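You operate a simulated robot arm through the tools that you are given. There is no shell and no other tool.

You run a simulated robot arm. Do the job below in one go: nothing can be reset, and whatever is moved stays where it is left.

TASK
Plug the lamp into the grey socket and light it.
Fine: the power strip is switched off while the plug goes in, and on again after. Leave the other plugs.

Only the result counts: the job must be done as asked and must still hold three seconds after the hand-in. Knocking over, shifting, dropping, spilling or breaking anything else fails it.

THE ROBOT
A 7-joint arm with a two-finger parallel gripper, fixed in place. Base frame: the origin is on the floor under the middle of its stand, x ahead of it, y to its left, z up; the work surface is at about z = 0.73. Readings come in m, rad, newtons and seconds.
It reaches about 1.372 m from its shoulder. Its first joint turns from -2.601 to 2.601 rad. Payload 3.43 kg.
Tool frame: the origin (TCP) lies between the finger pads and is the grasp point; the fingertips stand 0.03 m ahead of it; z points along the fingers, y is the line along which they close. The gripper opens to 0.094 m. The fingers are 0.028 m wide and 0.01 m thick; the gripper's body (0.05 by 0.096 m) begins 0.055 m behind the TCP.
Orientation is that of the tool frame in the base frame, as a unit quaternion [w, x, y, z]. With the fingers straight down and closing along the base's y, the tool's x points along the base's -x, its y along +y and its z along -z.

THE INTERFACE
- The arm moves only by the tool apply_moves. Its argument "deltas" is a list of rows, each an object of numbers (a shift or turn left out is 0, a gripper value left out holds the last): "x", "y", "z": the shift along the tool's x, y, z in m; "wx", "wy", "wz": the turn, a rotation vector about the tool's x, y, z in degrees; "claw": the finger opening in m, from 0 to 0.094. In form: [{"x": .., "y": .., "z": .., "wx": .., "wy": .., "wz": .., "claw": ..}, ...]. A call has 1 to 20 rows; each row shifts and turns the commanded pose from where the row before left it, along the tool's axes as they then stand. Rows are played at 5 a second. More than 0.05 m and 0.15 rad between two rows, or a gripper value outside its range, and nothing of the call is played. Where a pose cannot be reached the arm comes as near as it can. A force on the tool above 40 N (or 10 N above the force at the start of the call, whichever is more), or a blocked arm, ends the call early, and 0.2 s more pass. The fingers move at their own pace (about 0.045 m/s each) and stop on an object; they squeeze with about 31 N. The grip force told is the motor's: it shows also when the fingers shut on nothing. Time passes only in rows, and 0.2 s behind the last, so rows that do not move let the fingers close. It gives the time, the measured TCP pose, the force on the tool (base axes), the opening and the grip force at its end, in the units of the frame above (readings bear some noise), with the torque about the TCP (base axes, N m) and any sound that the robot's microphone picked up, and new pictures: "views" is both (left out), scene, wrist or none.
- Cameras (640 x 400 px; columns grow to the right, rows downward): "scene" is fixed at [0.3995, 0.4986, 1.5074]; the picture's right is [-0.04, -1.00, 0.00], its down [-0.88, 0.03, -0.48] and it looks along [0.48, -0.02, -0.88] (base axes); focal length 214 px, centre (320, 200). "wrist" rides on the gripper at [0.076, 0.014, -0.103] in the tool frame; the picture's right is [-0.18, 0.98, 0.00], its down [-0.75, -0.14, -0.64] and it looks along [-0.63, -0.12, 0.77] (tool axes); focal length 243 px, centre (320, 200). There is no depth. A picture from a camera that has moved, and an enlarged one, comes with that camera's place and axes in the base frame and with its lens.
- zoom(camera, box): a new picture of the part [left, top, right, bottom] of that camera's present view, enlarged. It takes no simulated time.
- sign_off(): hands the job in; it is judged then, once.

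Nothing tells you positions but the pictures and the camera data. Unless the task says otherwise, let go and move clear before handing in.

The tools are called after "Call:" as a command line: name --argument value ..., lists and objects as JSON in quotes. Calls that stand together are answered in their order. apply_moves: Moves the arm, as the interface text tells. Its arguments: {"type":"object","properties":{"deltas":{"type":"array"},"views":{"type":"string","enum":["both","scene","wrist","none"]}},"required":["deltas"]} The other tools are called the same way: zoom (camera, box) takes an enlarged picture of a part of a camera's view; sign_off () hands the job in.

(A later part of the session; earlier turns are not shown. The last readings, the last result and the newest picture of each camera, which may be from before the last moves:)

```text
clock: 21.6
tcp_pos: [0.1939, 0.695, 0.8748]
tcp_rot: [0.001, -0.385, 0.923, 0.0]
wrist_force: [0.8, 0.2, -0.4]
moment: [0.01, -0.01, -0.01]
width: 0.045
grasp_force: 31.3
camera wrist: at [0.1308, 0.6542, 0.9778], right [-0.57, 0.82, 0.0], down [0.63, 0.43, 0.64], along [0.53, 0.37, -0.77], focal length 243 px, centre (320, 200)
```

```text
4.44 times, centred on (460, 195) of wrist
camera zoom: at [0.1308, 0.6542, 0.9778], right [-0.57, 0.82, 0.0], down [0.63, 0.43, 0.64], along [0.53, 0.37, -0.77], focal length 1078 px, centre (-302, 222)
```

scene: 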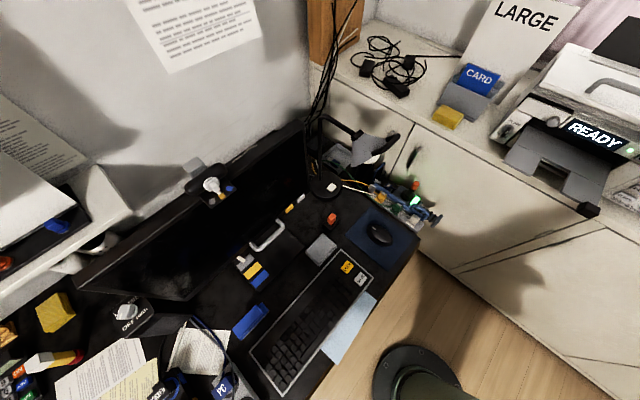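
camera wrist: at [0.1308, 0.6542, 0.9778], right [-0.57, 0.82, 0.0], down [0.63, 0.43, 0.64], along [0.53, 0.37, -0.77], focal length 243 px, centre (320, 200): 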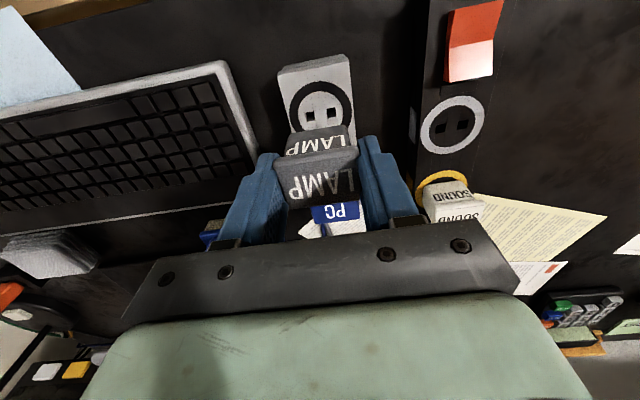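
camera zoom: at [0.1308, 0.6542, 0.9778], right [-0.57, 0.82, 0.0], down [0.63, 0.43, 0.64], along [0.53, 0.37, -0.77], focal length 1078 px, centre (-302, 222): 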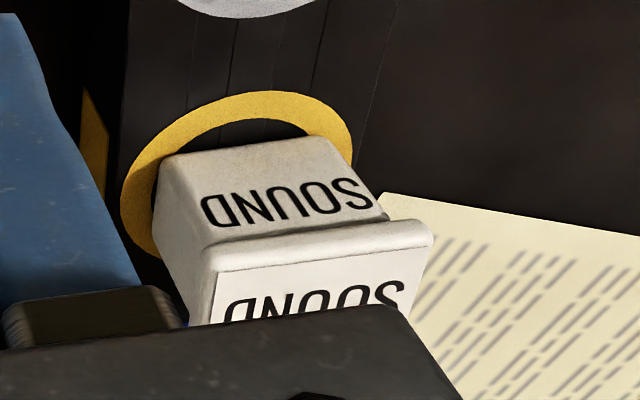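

The slots on holder and strip have the same spacing and orientation in view, so both tops are level and parallel with my hand. I'll move over the grey socket at the same height; when aligned, its slots should appear at the same pixels, (310.2,116.5) and (331.4,112.6).

Call:
apply_moves --deltas '[{"x": -0.0109, "y": 0.0381}, {"x": -0.0109, "y": 0.0381}, {"x": -0.011, "y": 0.038}, {}, {}]' --views "wrist"

Call:
zoom --camera "wrist" --box '[270, 80, 370, 142]'

```text
clock: 22.8
tcp_pos: [0.1375, 0.8001, 0.876]
tcp_rot: [0.001, -0.384, 0.923, 0.001]
wrist_force: [0.9, 0.5, -0.7]
moment: [0.03, 0.02, -0.02]
width: 0.045
grasp_force: 30.9
camera wrist: at [0.0727, 0.7576, 0.9793], right [-0.57, 0.82, 0.0], down [0.63, 0.43, 0.64], along [0.53, 0.37, -0.77], focal length 243 px, centre (320, 200)
```

wrist: 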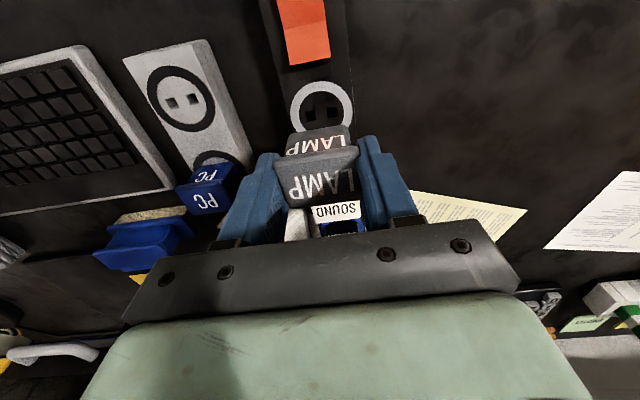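

```text
6.40 times, centred on (320, 111) of wrist
camera zoom: at [0.0727, 0.7576, 0.9793], right [-0.57, 0.82, 0.0], down [0.63, 0.43, 0.64], along [0.53, 0.37, -0.77], focal length 1553 px, centre (320, 770)
```

zoom: 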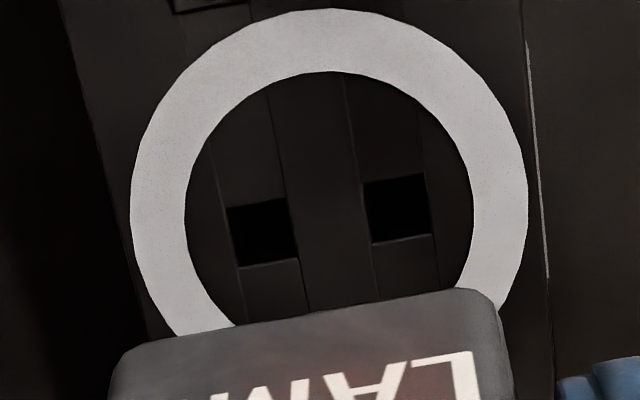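

The slots are within about 5 px (zoomed) of the target, so I need only about +0.8 mm in tool y. I'll correct that and descend partway.

Call:
apply_moves --deltas '[{"x": 0.0002, "y": 0.0008}, {"z": 0.012}, {"z": 0.012}, {"z": 0.01}, {}]' --views "wrist"

Call:
zoom --camera "wrist" --box '[260, 60, 380, 200]'

```text
clock: 24.0
tcp_pos: [0.1362, 0.8009, 0.8416]
tcp_rot: [0.001, -0.385, 0.923, 0.0]
wrist_force: [0.6, 0.3, -0.5]
moment: [-0.01, 0.02, 0.01]
width: 0.0446
grasp_force: 31.5
camera wrist: at [0.0722, 0.7584, 0.9439], right [-0.57, 0.82, 0.0], down [0.63, 0.43, 0.64], along [0.53, 0.37, -0.77], focal length 243 px, centre (320, 200)
```

wrist: 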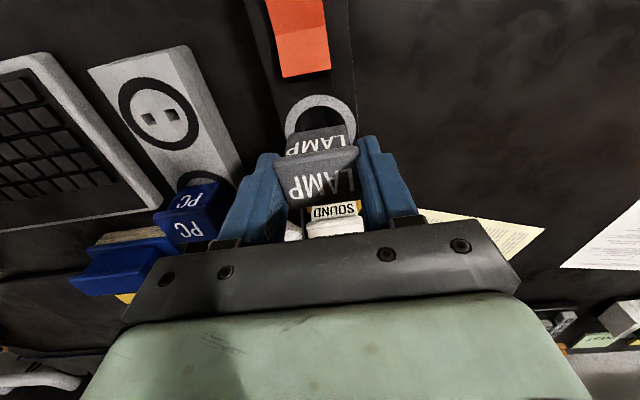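

```text
2.86 times, centred on (320, 130) of wrist
camera zoom: at [0.0722, 0.7584, 0.9439], right [-0.57, 0.82, 0.0], down [0.63, 0.43, 0.64], along [0.53, 0.37, -0.77], focal length 693 px, centre (320, 400)
```

zoom: 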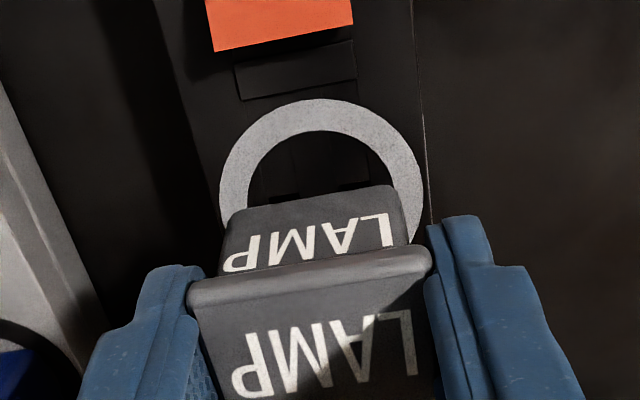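

No contact yet and the plug is centred over the ring. I'll keep lowering in small steps.

Call:
apply_moves --deltas '[{"z": 0.004}, {"z": 0.004}, {"z": 0.004}, {"z": 0.003}, {"z": 0.003}]' --views "wrist"

Call:
zoom --camera "wrist" --box '[260, 60, 380, 200]'

```text
clock: 25.2
tcp_pos: [0.1364, 0.8014, 0.8229]
tcp_rot: [0.001, -0.385, 0.923, 0.001]
wrist_force: [0.2, 0.1, -0.6]
moment: [-0.02, 0.0, -0.02]
width: 0.0449
grasp_force: 31.2
camera wrist: at [0.0727, 0.7584, 0.9254], right [-0.57, 0.82, 0.0], down [0.63, 0.43, 0.64], along [0.53, 0.37, -0.77], focal length 243 px, centre (320, 200)
```

wrist: 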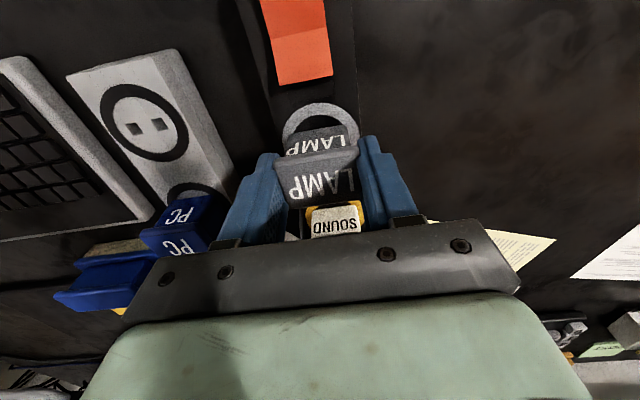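

```text
2.86 times, centred on (320, 130) of wrist
camera zoom: at [0.0727, 0.7584, 0.9254], right [-0.57, 0.82, 0.0], down [0.63, 0.43, 0.64], along [0.53, 0.37, -0.77], focal length 693 px, centre (320, 400)
```

zoom: 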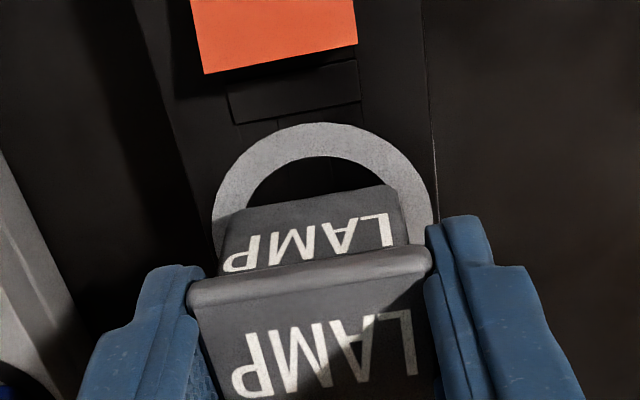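

Still free of contact, about 10 mm above seated height, so the prongs seem to be entering. I'll continue down in 2–3 mm steps.

Call:
apply_moves --deltas '[{"z": 0.003}, {"z": 0.003}, {"z": 0.002}, {"z": 0.002}, {"z": 0.001}]' --views "wrist"

Call:
zoom --camera "wrist" --box '[260, 60, 380, 200]'

```text
clock: 26.6
tcp_pos: [0.1365, 0.8008, 0.815]
tcp_rot: [0.002, -0.384, 0.923, 0.002]
wrist_force: [-0.2, -3.2, 12.0]
moment: [-0.28, 0.05, 0.01]
width: 0.0451
grasp_force: 30.8
stopped in row 5: the force on the tool passed its limit at 42 N (the readings are from after the stop); the commanded pose is now the measured one
camera wrist: at [0.0731, 0.7588, 0.9176], right [-0.57, 0.82, 0.0], down [0.63, 0.43, 0.65], along [0.53, 0.37, -0.76], focal length 243 px, centre (320, 200)
```

wrist: 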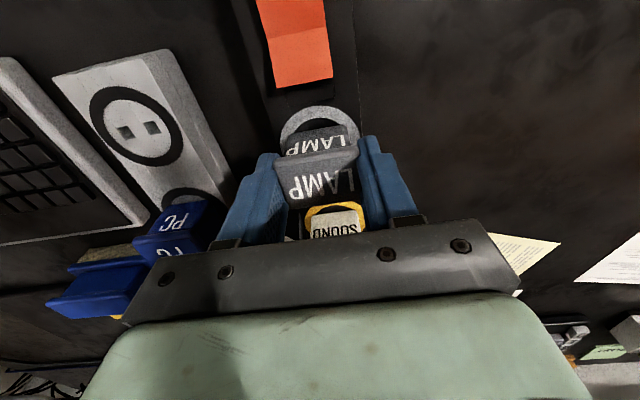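

```text
2.86 times, centred on (320, 130) of wrist
camera zoom: at [0.0731, 0.7588, 0.9176], right [-0.57, 0.82, 0.0], down [0.63, 0.43, 0.65], along [0.53, 0.37, -0.76], focal length 693 px, centre (320, 400)
```

zoom: 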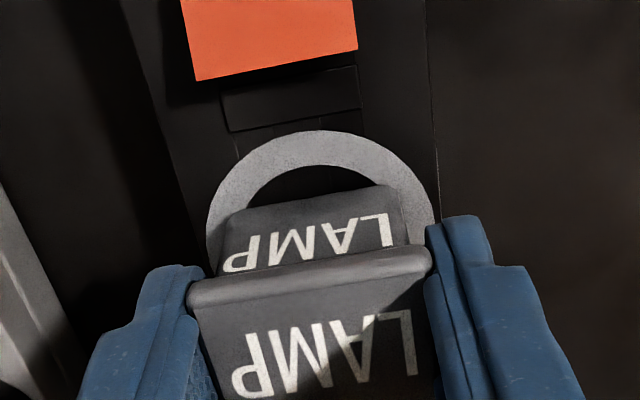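

The plug stopped at TCP z≈0.815 with 42 N, matching its seated height in the holder (0.814), and the picture of plug against ring matches the seated view. I'll nudge down slightly once more to be sure it is fully home.

Call:
apply_moves --deltas '[{"z": 0.001}, {"z": 0.001}, {"z": 0.001}, {}]' --views "wrist"

Call:
zoom --camera "wrist" --box '[220, 60, 420, 240]'

```text
clock: 27.2
tcp_pos: [0.1368, 0.8015, 0.8135]
tcp_rot: [0.002, -0.384, 0.923, 0.003]
wrist_force: [-0.8, -4.2, 13.9]
moment: [-0.39, 0.07, 0.03]
width: 0.0448
grasp_force: 30.9
stopped in row 3: the force on the tool passed its limit at 43 N (the readings are from after the stop); the commanded pose is now the measured one
camera wrist: at [0.0731, 0.7587, 0.9174], right [-0.57, 0.82, 0.0], down [0.63, 0.43, 0.65], along [0.53, 0.37, -0.76], focal length 243 px, centre (320, 200)
```

wrist: 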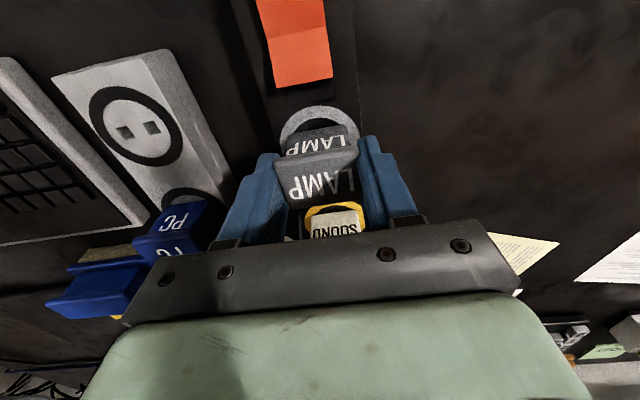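

```text
2.22 times, centred on (320, 150) of wrist
camera zoom: at [0.0731, 0.7587, 0.9174], right [-0.57, 0.82, 0.0], down [0.63, 0.43, 0.65], along [0.53, 0.37, -0.76], focal length 539 px, centre (320, 311)
```

zoom: 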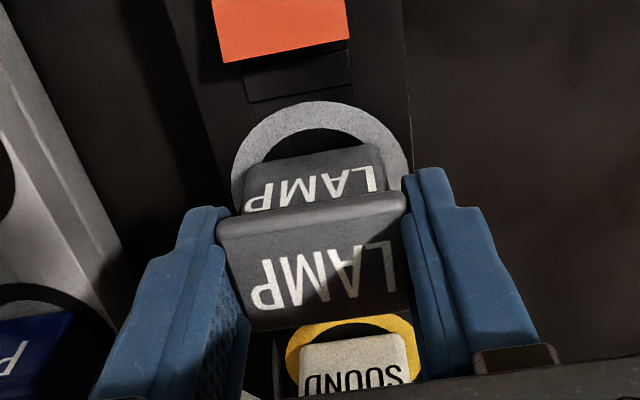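

The plug now sits in the grey socket exactly as it sat in the holder. I'll open the fingers, raise clear and check it.

Call:
apply_moves --deltas '[{"claw": 0.094}, {}, {}, {}, {"z": -0.02}, {"z": -0.03}, {"z": -0.03}, {}]' --views "both"

Call:
zoom --camera "wrist" --box '[220, 20, 420, 240]'

```text
clock: 29.0
tcp_pos: [0.136, 0.8021, 0.8935]
tcp_rot: [0.001, -0.385, 0.923, 0.003]
wrist_force: [0.3, 0.0, -0.3]
moment: [0.01, -0.02, -0.02]
width: 0.0941
grasp_force: 0.0
camera wrist: at [0.0727, 0.7592, 0.9962], right [-0.57, 0.82, 0.0], down [0.63, 0.43, 0.65], along [0.53, 0.37, -0.76], focal length 243 px, centre (320, 200)
```

scene: 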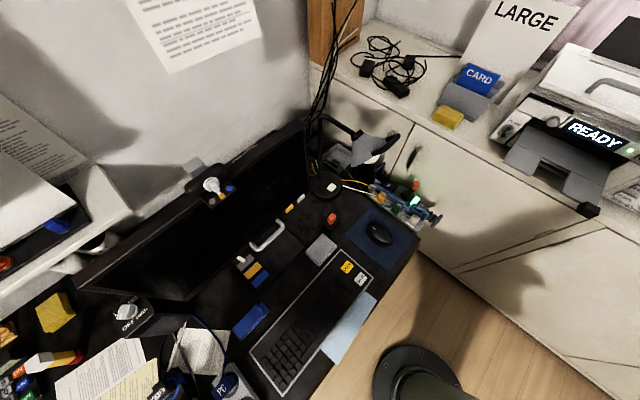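
wrist: 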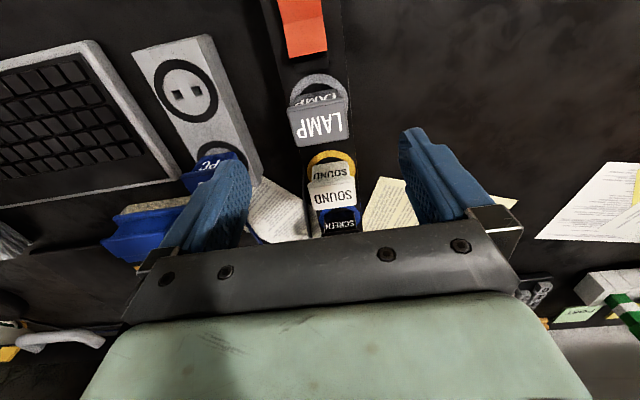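

```text
1.82 times, centred on (320, 130) of wrist
camera zoom: at [0.0727, 0.7592, 0.9962], right [-0.57, 0.82, 0.0], down [0.63, 0.43, 0.65], along [0.53, 0.37, -0.76], focal length 441 px, centre (320, 327)
```

zoom: 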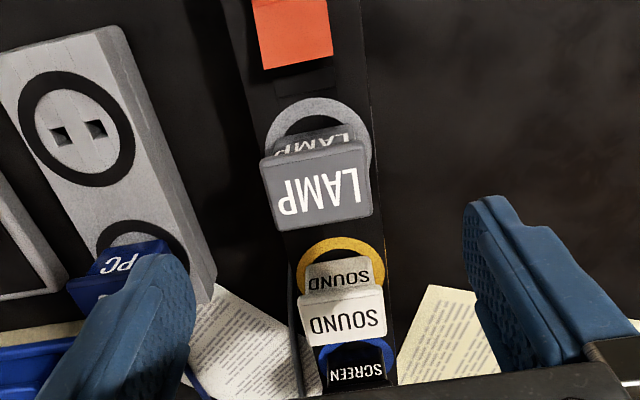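

LAMP is seated in the grey socket just like its SOUND neighbour. Next I'll move back over the rocker's inner (light-side) half with the gripper still open so I can see it before closing.

Call:
apply_moves --deltas '[{"x": 0.0215, "y": -0.001}, {"x": 0.0215, "y": -0.0015}, {}]' --views "wrist"

Call:
zoom --camera "wrist" --box '[240, 50, 400, 200]'

```text
clock: 29.8
tcp_pos: [0.1075, 0.7702, 0.8941]
tcp_rot: [0.003, -0.384, 0.923, 0.003]
wrist_force: [0.2, -0.7, 0.3]
moment: [-0.01, -0.01, -0.03]
width: 0.0943
grasp_force: 0.0
camera wrist: at [0.0433, 0.7276, 0.9963], right [-0.57, 0.82, 0.0], down [0.63, 0.43, 0.65], along [0.53, 0.37, -0.76], focal length 243 px, centre (320, 200)
```

wrist: 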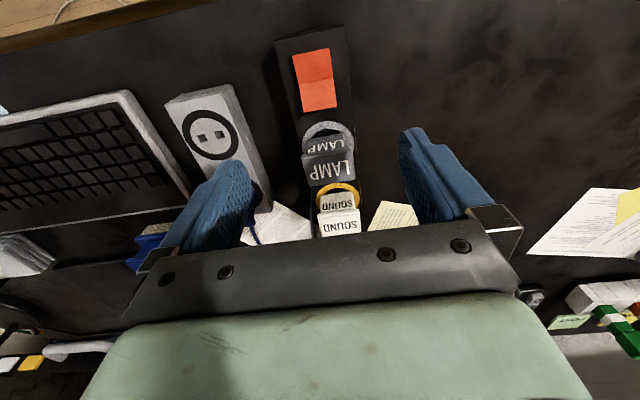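

```text
2.67 times, centred on (320, 125) of wrist
camera zoom: at [0.0433, 0.7276, 0.9963], right [-0.57, 0.82, 0.0], down [0.63, 0.43, 0.65], along [0.53, 0.37, -0.76], focal length 647 px, centre (320, 400)
```

zoom: 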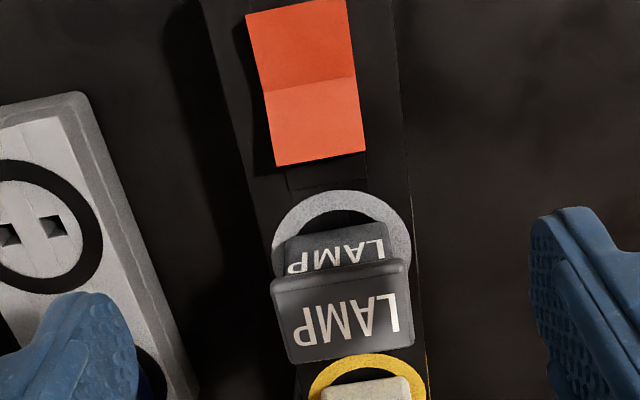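

The axis currently meets the rocker right at its inner edge, so I'll shift 8 mm inward along the strip, close the fingers and lower to just above it.

Call:
apply_moves --deltas '[{"x": 0.0078, "y": -0.001, "claw": 0.0}, {}, {}, {}, {}, {}, {"z": 0.03}, {"z": 0.02}, {}]' --views "wrist"

Call:
zoom --camera "wrist" --box '[240, 60, 400, 220]'

```text
clock: 31.8
tcp_pos: [0.1041, 0.765, 0.8418]
tcp_rot: [0.002, -0.384, 0.923, 0.003]
wrist_force: [-0.2, 0.1, 0.5]
moment: [0.01, 0.0, 0.03]
width: 0.0001
grasp_force: 30.8
camera wrist: at [0.0406, 0.7223, 0.9443], right [-0.57, 0.82, 0.0], down [0.63, 0.43, 0.65], along [0.53, 0.37, -0.76], focal length 243 px, centre (320, 200)
```

wrist: 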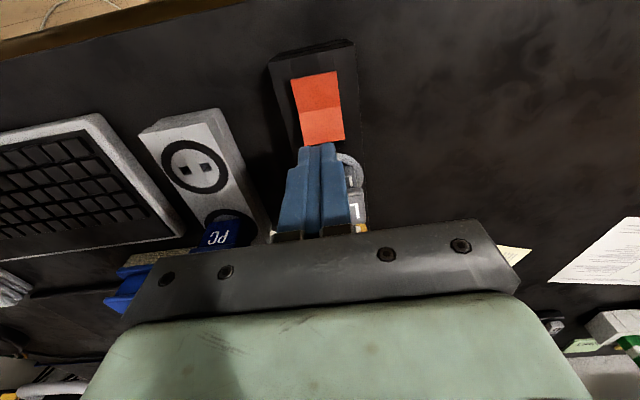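

```text
2.50 times, centred on (320, 140) of wrist
camera zoom: at [0.0406, 0.7223, 0.9443], right [-0.57, 0.82, 0.0], down [0.63, 0.43, 0.65], along [0.53, 0.37, -0.76], focal length 606 px, centre (320, 350)
```

zoom: 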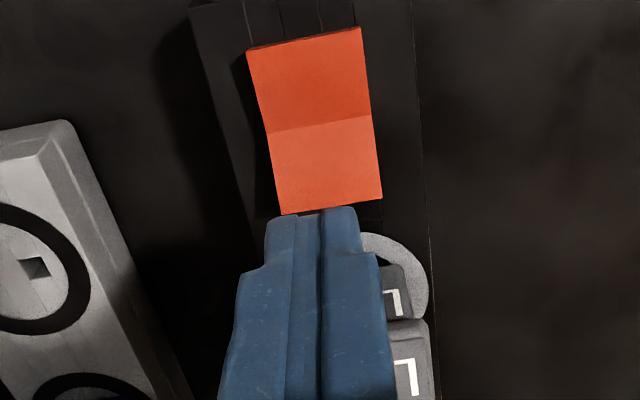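

The tips will land about 6 mm inside the rocker's inner edge; I'll centre by +2 mm in y and press down in small steps.

Call:
apply_moves --deltas '[{"y": 0.002, "z": 0.015}, {"z": 0.015}, {"z": 0.003}, {"z": 0.003}, {"z": 0.003}, {"z": 0.002}, {"z": 0.002}]' --views "wrist"

Call:
zoom --camera "wrist" --box '[240, 60, 400, 220]'

```text
clock: 33.4
tcp_pos: [0.1033, 0.7669, 0.8055]
tcp_rot: [0.004, -0.384, 0.923, 0.005]
wrist_force: [-2.3, -4.0, 15.7]
moment: [-0.09, -0.11, -0.01]
width: 0.0
grasp_force: 31.1
stopped in row 7: the force on the tool passed its limit at 46 N (the readings are from after the stop); the commanded pose is now the measured one
camera wrist: at [0.0388, 0.7224, 0.9075], right [-0.57, 0.82, 0.01], down [0.63, 0.43, 0.65], along [0.53, 0.37, -0.76], focal length 243 px, centre (320, 200)
```

wrist: 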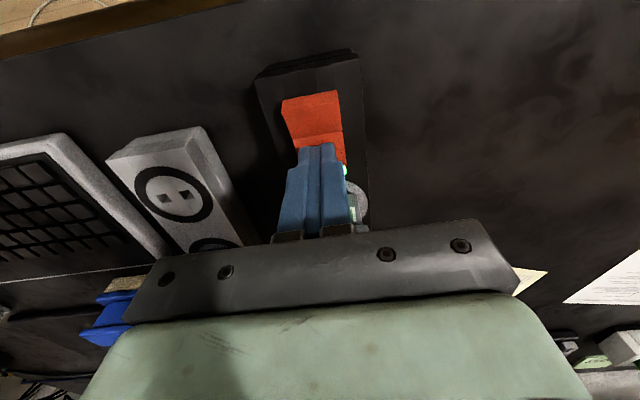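

```text
2.50 times, centred on (320, 140) of wrist
camera zoom: at [0.0388, 0.7224, 0.9075], right [-0.57, 0.82, 0.01], down [0.63, 0.43, 0.65], along [0.53, 0.37, -0.76], focal length 606 px, centre (320, 350)
```

zoom: 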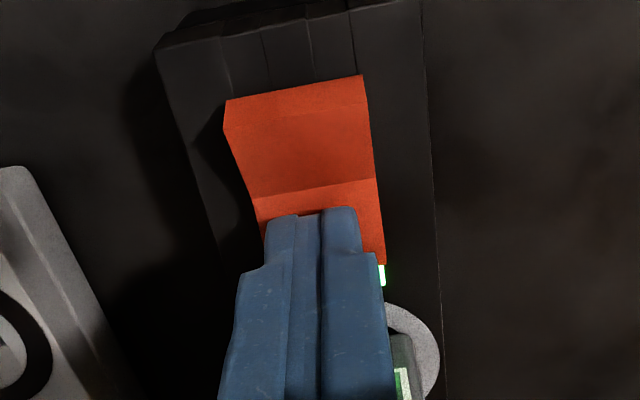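

The green light is back on, so the strip is energised. I'll lift straight up, then look at the strip and at the desk lamp.

Call:
apply_moves --deltas '[{"z": -0.02}, {"z": -0.04}, {"z": -0.04}, {"x": 0.03, "z": -0.02, "claw": 0.094}, {"x": 0.03}, {}, {}]' --views "both"

Call:
zoom --camera "wrist" --box '[240, 60, 400, 220]'

Call:
zoom --camera "scene" --box '[300, 110, 460, 210]'

Call:
zoom --camera "scene" --box '[80, 280, 280, 400]'

```text
clock: 35.0
tcp_pos: [0.0607, 0.7216, 0.9223]
tcp_rot: [0.004, -0.385, 0.923, 0.004]
wrist_force: [0.4, 0.3, -0.9]
moment: [0.0, -0.01, -0.01]
width: 0.0866
grasp_force: 0.0
camera wrist: at [-0.0034, 0.6782, 1.0251], right [-0.57, 0.82, 0.01], down [0.63, 0.43, 0.65], along [0.53, 0.37, -0.76], focal length 243 px, centre (320, 200)
```

scene: 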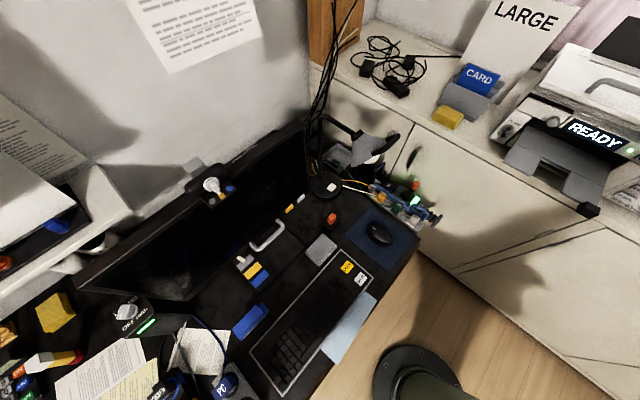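
wrist: 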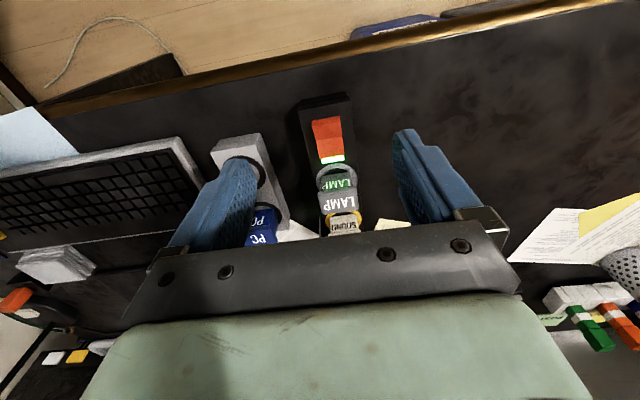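

```text
2.50 times, centred on (320, 140) of wrist
camera zoom: at [-0.0034, 0.6782, 1.0251], right [-0.57, 0.82, 0.01], down [0.63, 0.43, 0.65], along [0.53, 0.37, -0.76], focal length 606 px, centre (320, 350)
```

zoom: 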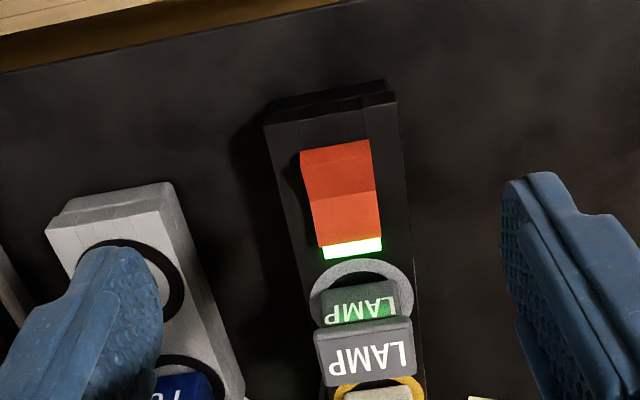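

```text
4.00 times, centred on (380, 160) of scene
camera zoom: at [0.3995, 0.4986, 1.5074], right [-0.04, -1.0, 0.0], down [-0.88, 0.03, -0.48], along [0.48, -0.02, -0.88], focal length 858 px, centre (80, 360)
```

zoom: 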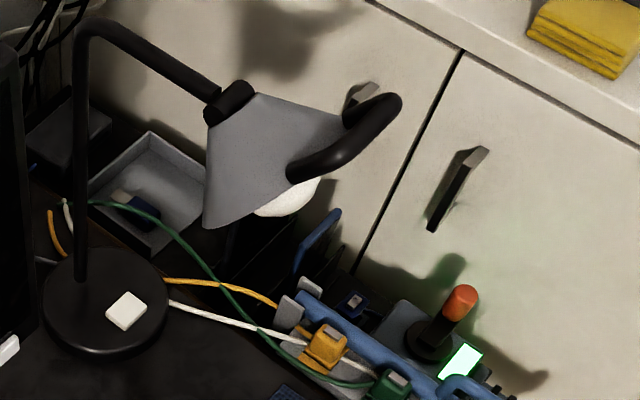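

```text
3.20 times, centred on (180, 340) of scene
camera zoom: at [0.3995, 0.4986, 1.5074], right [-0.04, -1.0, 0.0], down [-0.88, 0.03, -0.48], along [0.48, -0.02, -0.88], focal length 686 px, centre (768, -248)
```

zoom: 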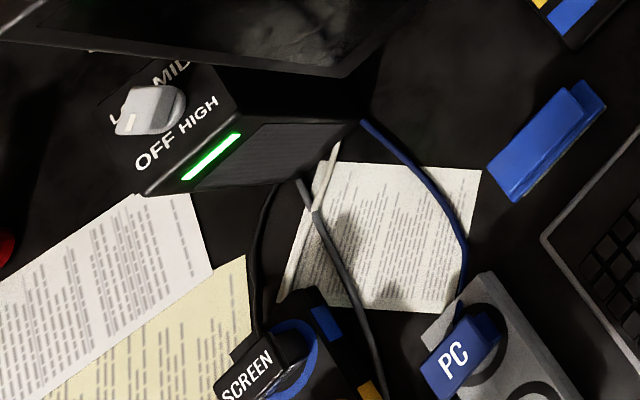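

The strip is on again and LAMP is powered, but the desk lamp is still dark; its base carries a white button near (0.865, 0.433, 0.76), so the lamp likely needs its own switch pressed. I'll raise the hand, turn it back to yaw 0 and go toward the lamp for a closer look.

Call:
apply_moves --deltas '[{"z": -0.045}, {"z": -0.045}, {"wz": 7.5}, {"wz": 7.5}, {"wz": 7.5}, {"wz": 7.5}, {"wz": 7.5}, {"wz": 7.5}, {"x": -0.042, "y": -0.0178, "wx": 0.6, "wy": 0.25}, {"x": -0.042, "y": -0.0178}, {"x": -0.042, "y": -0.0178}, {"x": -0.042, "y": -0.0178}, {"x": -0.042, "y": -0.0178}, {"x": -0.042, "y": -0.0178}, {"x": -0.042, "y": -0.0178}, {"x": -0.042, "y": -0.0178}, {"x": -0.042, "y": -0.0178}, {}]' --views "both"

```text
clock: 38.8
tcp_pos: [0.4383, 0.56, 1.0114]
tcp_rot: [0.0, -0.002, 1.0, 0.001]
wrist_force: [0.5, 0.2, 0.4]
moment: [-0.01, 0.02, 0.01]
width: 0.0941
grasp_force: 0.1
camera wrist: at [0.3623, 0.5764, 1.1137], right [0.18, 0.98, 0.0], down [0.75, -0.14, 0.64], along [0.63, -0.12, -0.77], focal length 243 px, centre (320, 200)
```

scene: 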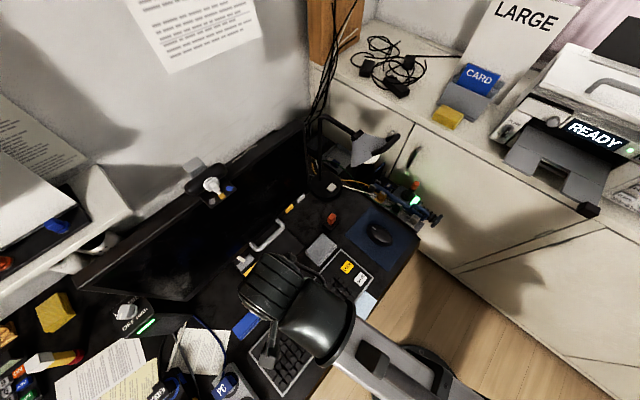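
wrist: 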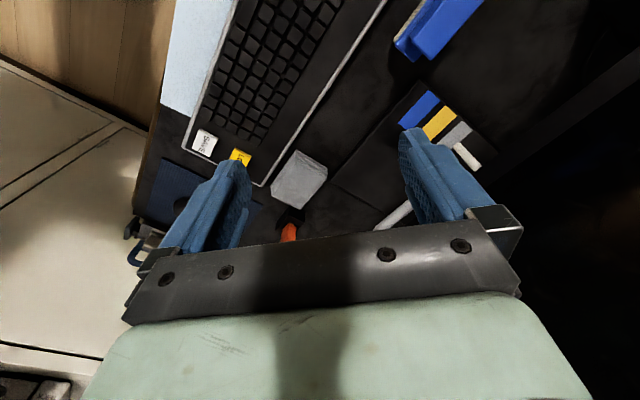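

The hand hides the lamp at this angle. I'll tilt the tool forward by about 20° so the wrist camera looks toward the lamp base.

Call:
apply_moves --deltas '[{"wy": -7}, {"wy": -7}, {"wy": -7}, {}]' --views "wrist"

Call:
zoom --camera "wrist" --box '[230, 60, 410, 240]'

```text
clock: 39.8
tcp_pos: [0.4381, 0.5626, 1.0113]
tcp_rot: [0.182, -0.001, 0.983, 0.0]
wrist_force: [1.1, 0.1, 0.6]
moment: [0.01, 0.0, 0.0]
width: 0.0938
grasp_force: 0.0
camera wrist: at [0.3308, 0.578, 1.0816], right [0.17, 0.98, 0.07], down [0.47, -0.14, 0.87], along [0.86, -0.12, -0.49], focal length 243 px, centre (320, 200)
```

wrist: 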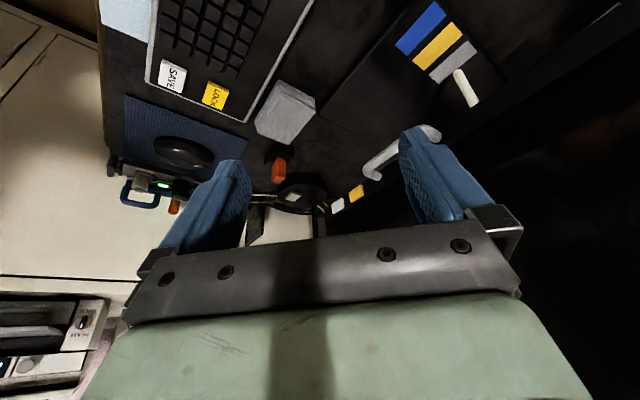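

```text
2.22 times, centred on (320, 150) of wrist
camera zoom: at [0.3308, 0.578, 1.0816], right [0.17, 0.98, 0.07], down [0.47, -0.14, 0.87], along [0.86, -0.12, -0.49], focal length 539 px, centre (320, 311)
```

zoom: 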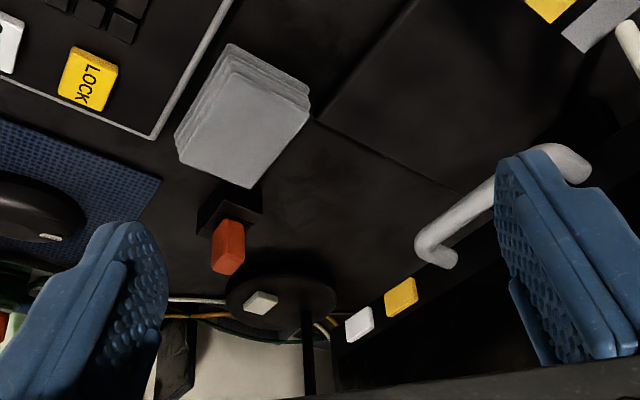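

The lamp base with its white button is at about (0.868, 0.433, 0.752), with the pole behind it, the shade over the right side, and a small orange object on a black box in front at about (0.74, 0.437). I'll turn the tool to come from the left-front (azimuth about -20°, tilt about 40°) and move a bit closer to look.

Call:
apply_moves --deltas '[{"wx": 2.39, "wz": 6.23}, {"wx": 2.39, "wz": 6.23}, {"wx": 2.39, "wz": 6.23}, {"wy": -6.7}, {"wy": -6.7}, {"wy": -6.7}, {"x": -0.0202, "y": 0.0099, "z": 0.0361}, {"x": -0.0202, "y": 0.0099, "z": 0.0361}, {}]' --views "both"

Call:
zoom --camera "wrist" --box '[230, 60, 410, 240]'

```text
clock: 41.8
tcp_pos: [0.5185, 0.5548, 0.9843]
tcp_rot: [0.345, 0.161, 0.923, -0.061]
wrist_force: [0.1, 0.6, -0.1]
moment: [0.0, 0.03, 0.01]
width: 0.0941
grasp_force: 0.1
camera wrist: at [0.406, 0.6116, 1.0125], right [0.46, 0.88, 0.12], down [0.09, -0.18, 0.98], along [0.88, -0.44, -0.16], focal length 243 px, centre (320, 200)
```

scene: 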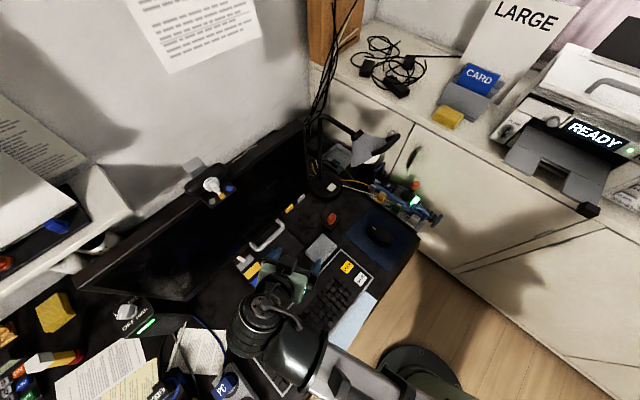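
wrist: 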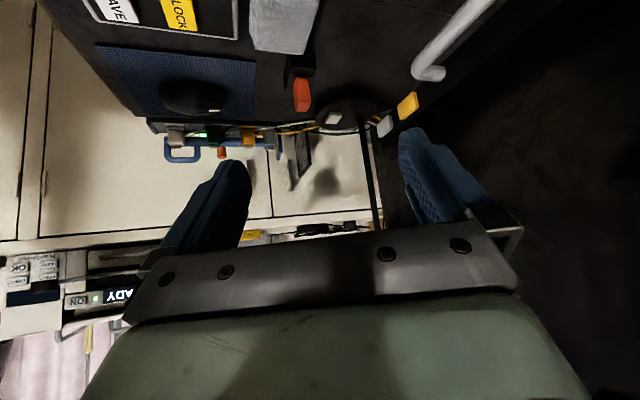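

```text
2.22 times, centred on (320, 150) of wrist
camera zoom: at [0.406, 0.6116, 1.0125], right [0.46, 0.88, 0.12], down [0.09, -0.18, 0.98], along [0.88, -0.44, -0.16], focal length 539 px, centre (320, 311)
```

zoom: 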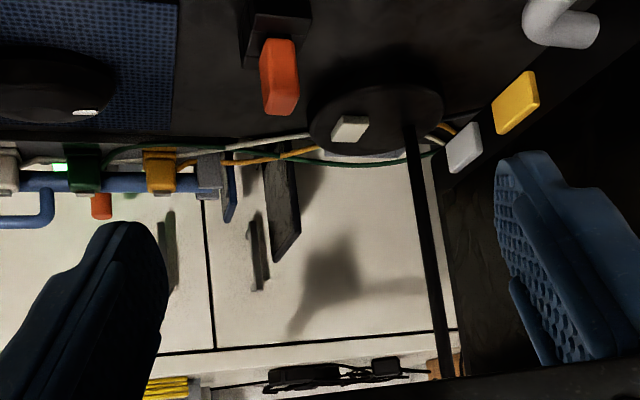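

I can see the lamp base and button, the pole, and that the shade is above about z=0.97; the monitor's lower right corner is near (0.795, 0.53, 0.85). I need the height of the orange object and details of the button, so I'll zoom in on both views.

Call:
zoom --camera "scene" --box '[300, 165, 364, 230]'

Call:
zoom --camera "wrist" --box '[280, 60, 400, 140]'

Call:
zoom --camera "scene" --box '[310, 110, 410, 175]'

```text
6.15 times, centred on (332, 198) of scene
camera zoom: at [0.3995, 0.4986, 1.5074], right [-0.04, -1.0, 0.0], down [-0.88, 0.03, -0.48], along [0.48, -0.02, -0.88], focal length 1320 px, centre (246, 215)
```

zoom: 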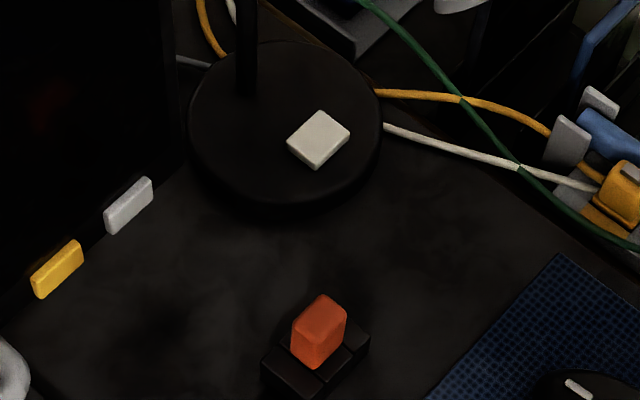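

```text
5.00 times, centred on (340, 100) of wrist
camera zoom: at [0.406, 0.6116, 1.0125], right [0.46, 0.88, 0.12], down [0.09, -0.18, 0.98], along [0.88, -0.44, -0.16], focal length 1213 px, centre (220, 700)
```

zoom: 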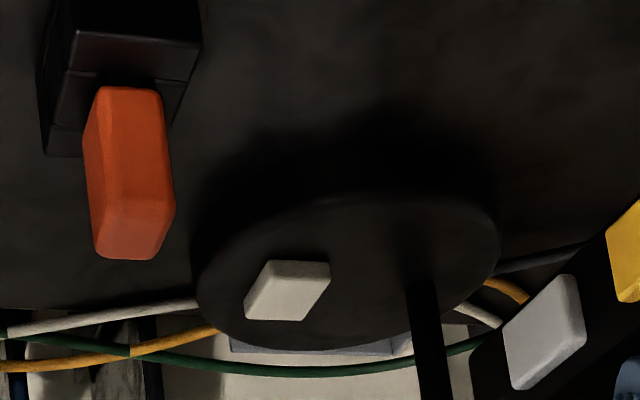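

```text
6.15 times, centred on (360, 142) of scene
camera zoom: at [0.3995, 0.4986, 1.5074], right [-0.04, -1.0, 0.0], down [-0.88, 0.03, -0.48], along [0.48, -0.02, -0.88], focal length 1320 px, centre (74, 554)
```

zoom: 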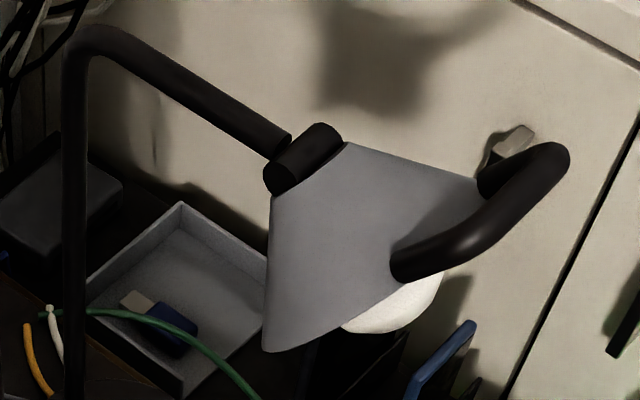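

The button's top is about (0.865, 0.435, 0.758); the orange piece is tall (top z≈0.81 at (0.714, 0.445)), so I'll approach tilted about 35° with the hand rolled so that the camera sits on the right side, clear of it. First I'll set this orientation in free space and close the fingers.

Call:
apply_moves --deltas '[{"wy": 6, "claw": 0.0}, {"wx": -3.72, "wz": -5.33}, {"wx": -3.72, "wz": -5.33}, {"wz": -7.5}, {"wz": -7.5}, {"wz": -7.5}, {"wz": -7.5}, {"wz": -7.5}, {"wz": -7.5}, {"wz": -7.5}, {"wz": -7.5}, {"wz": -7.5}, {"wz": -7.5}, {"wz": -7.5}, {"wz": -7.5}, {}]' --views "both"

```text
clock: 45.2
tcp_pos: [0.5196, 0.5557, 0.9857]
tcp_rot: [0.199, -0.634, 0.713, -0.225]
wrist_force: [-0.4, 0.2, 0.5]
moment: [0.0, -0.01, -0.02]
width: 0.0002
grasp_force: 31.3
camera wrist: at [0.4399, 0.4894, 1.061], right [-0.78, 0.28, -0.56], down [-0.16, 0.78, 0.61], along [0.61, 0.56, -0.56], focal length 243 px, centre (320, 200)
```

scene: 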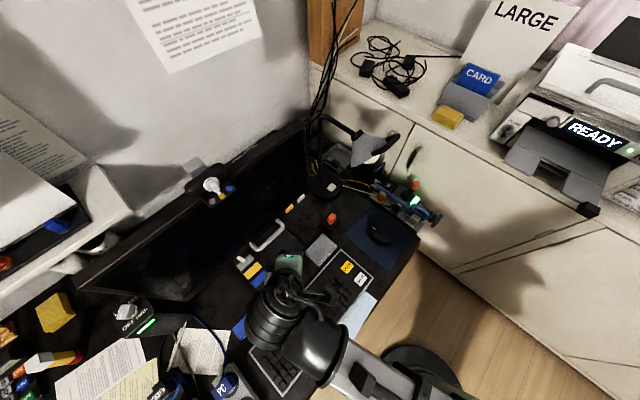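
wrist: 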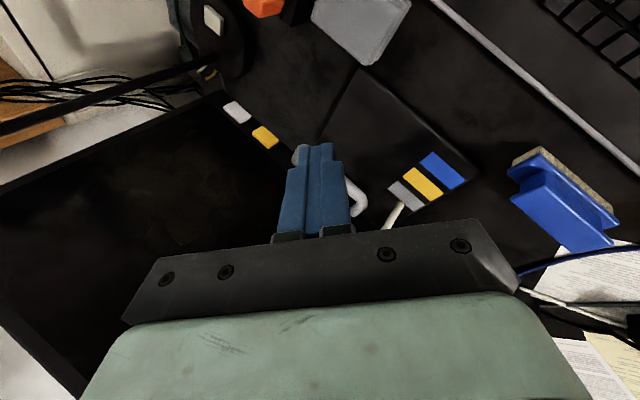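

The orientation is as planned and everything around is clear. I'll advance partway toward the button, staying high above the orange piece.

Call:
apply_moves --deltas '[{"x": 0.0103, "y": -0.0254, "z": 0.0363}, {"x": 0.0103, "y": -0.0254, "z": 0.0363}, {"x": 0.0103, "y": -0.0254, "z": 0.0363}, {"x": 0.0103, "y": -0.0254, "z": 0.0363}, {"x": 0.0103, "y": -0.0254, "z": 0.0363}, {}]' --views "both"

Call:
zoom --camera "wrist" --box '[220, 40, 420, 200]'

Call:
zoom --camera "scene" --box '[240, 120, 440, 270]'

```text
clock: 46.6
tcp_pos: [0.7223, 0.4777, 0.907]
tcp_rot: [0.2, -0.633, 0.713, -0.225]
wrist_force: [1.1, 0.3, -0.1]
moment: [-0.02, 0.05, 0.05]
width: 0.0
grasp_force: 31.2
camera wrist: at [0.6433, 0.4125, 0.9849], right [-0.78, 0.28, -0.56], down [-0.16, 0.78, 0.61], along [0.61, 0.56, -0.56], focal length 243 px, centre (320, 200)
```

scene: 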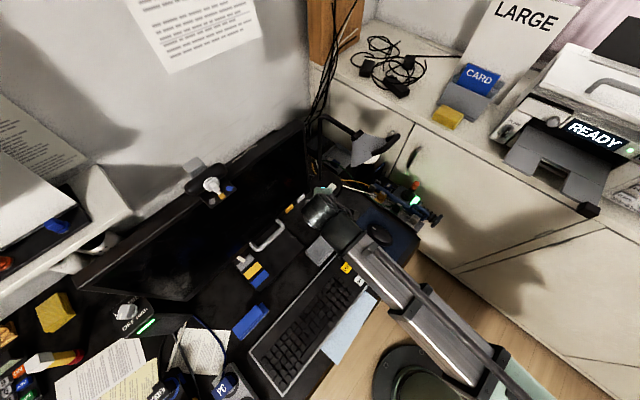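
wrist: 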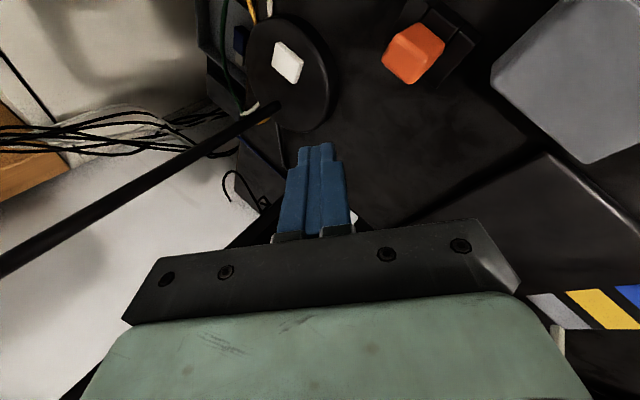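

```text
2.50 times, centred on (320, 120) of wrist
camera zoom: at [0.6433, 0.4125, 0.9849], right [-0.78, 0.28, -0.56], down [-0.16, 0.78, 0.61], along [0.61, 0.56, -0.56], focal length 606 px, centre (320, 400)
```

zoom: 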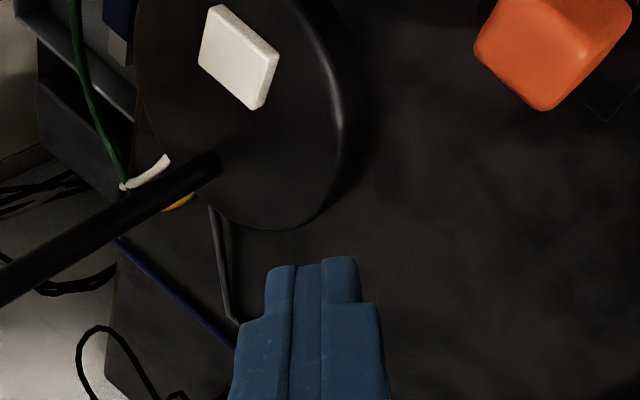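

```text
2.67 times, centred on (340, 195) of scene
camera zoom: at [0.3995, 0.4986, 1.5074], right [-0.04, -1.0, 0.0], down [-0.88, 0.03, -0.48], along [0.48, -0.02, -0.88], focal length 572 px, centre (267, 213)
```

zoom: 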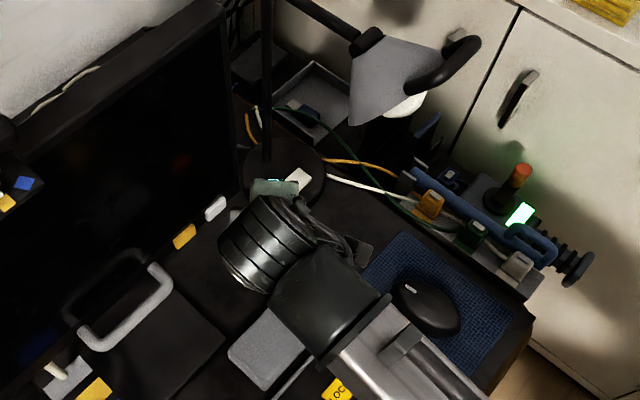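

The white button shows clearly at about (0.862, 0.433, 0.757). I'll tilt 5° more for extra clearance from the shade and advance to hover 30 mm above it.

Call:
apply_moves --deltas '[{"wx": 5}, {"x": 0.00715, "y": -0.0108, "z": 0.0387}, {"x": 0.00715, "y": -0.0108, "z": 0.0387}, {"x": 0.00715, "y": -0.0108, "z": 0.0387}, {"x": 0.00715, "y": -0.0108, "z": 0.0387}, {}]' --views "both"

Call:
zoom --camera "wrist" --box '[240, 80, 400, 220]'

Call:
zoom --camera "scene" --box '[260, 110, 420, 230]'

```text
clock: 48.0
tcp_pos: [0.8484, 0.4336, 0.8186]
tcp_rot: [0.227, -0.624, 0.702, -0.256]
wrist_force: [0.1, 0.0, 0.4]
moment: [0.0, 0.01, 0.01]
width: 0.0001
grasp_force: 31.1
camera wrist: at [0.7627, 0.3686, 0.8883], right [-0.73, 0.27, -0.63], down [-0.21, 0.78, 0.58], along [0.65, 0.56, -0.51], focal length 243 px, centre (320, 200)
```

scene: 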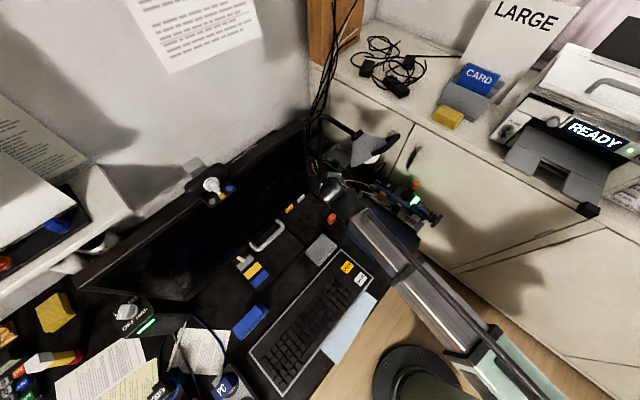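
wrist: 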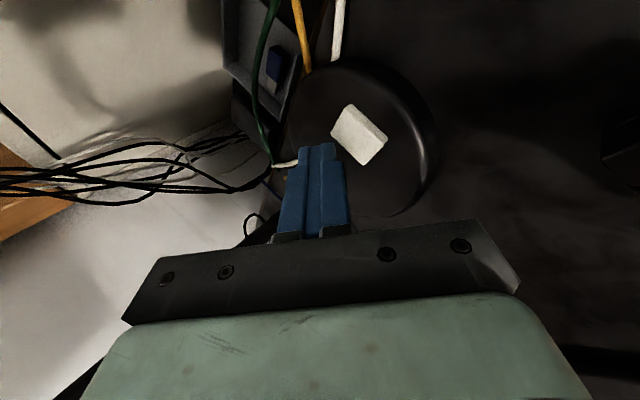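

```text
2.86 times, centred on (320, 150) of wrist
camera zoom: at [0.7627, 0.3686, 0.8883], right [-0.73, 0.27, -0.63], down [-0.21, 0.78, 0.58], along [0.65, 0.56, -0.51], focal length 693 px, centre (320, 343)
```

zoom: 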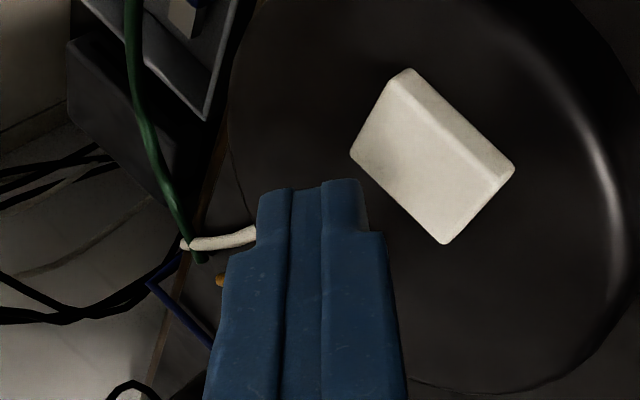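

```text
3.33 times, centred on (340, 170) of scene
camera zoom: at [0.3995, 0.4986, 1.5074], right [-0.04, -1.0, 0.0], down [-0.88, 0.03, -0.48], along [0.48, -0.02, -0.88], focal length 715 px, centre (253, 300)
```

zoom: 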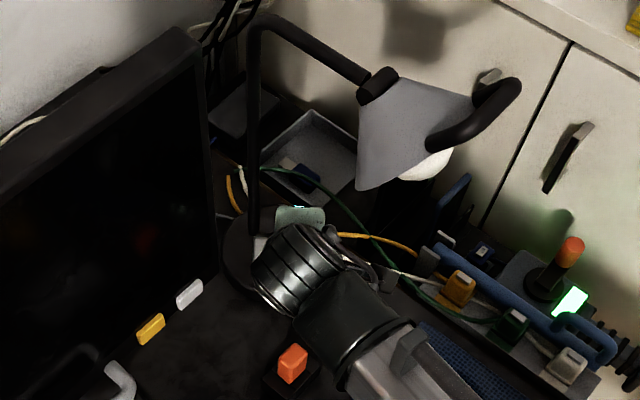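

The button is a raised white tile; my contact edge needs to go about 6 mm forward and 4 mm left to be centred on it. I'll correct that and lower halfway, moving straight down in the base frame.

Call:
apply_moves --deltas '[{"x": -0.004, "y": -0.0046, "z": 0.0039}, {"y": 0.0096, "z": 0.0115}, {}]' --views "wrist"

Call:
zoom --camera "wrist" --box '[240, 80, 400, 220]'

```text
clock: 48.8
tcp_pos: [0.855, 0.4368, 0.8031]
tcp_rot: [0.227, -0.623, 0.703, -0.256]
wrist_force: [-0.6, 0.1, -0.5]
moment: [0.0, 0.01, 0.03]
width: 0.0
grasp_force: 31.1
camera wrist: at [0.7691, 0.3724, 0.8733], right [-0.73, 0.27, -0.63], down [-0.21, 0.78, 0.58], along [0.65, 0.56, -0.51], focal length 243 px, centre (320, 200)
```

wrist: 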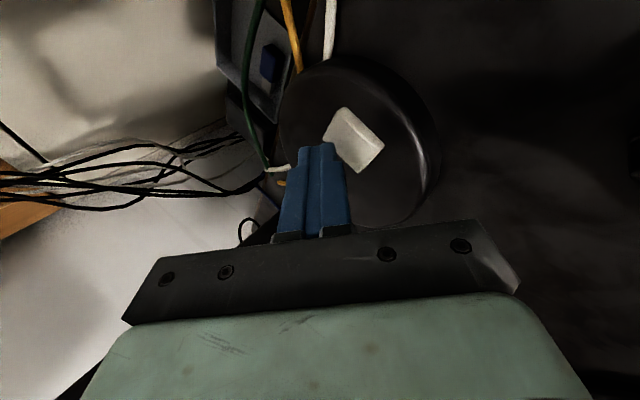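

```text
2.86 times, centred on (320, 150) of wrist
camera zoom: at [0.7691, 0.3724, 0.8733], right [-0.73, 0.27, -0.63], down [-0.21, 0.78, 0.58], along [0.65, 0.56, -0.51], focal length 693 px, centre (320, 343)
```

zoom: 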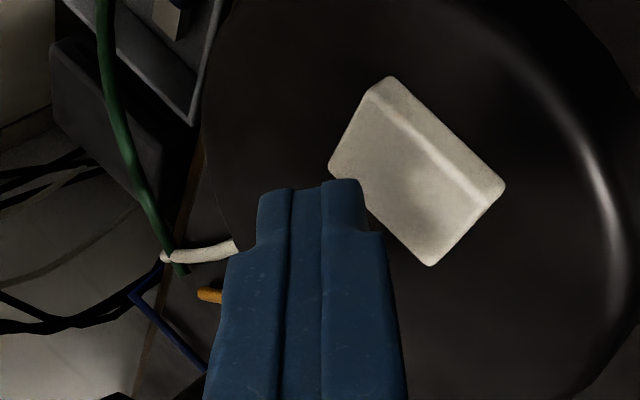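

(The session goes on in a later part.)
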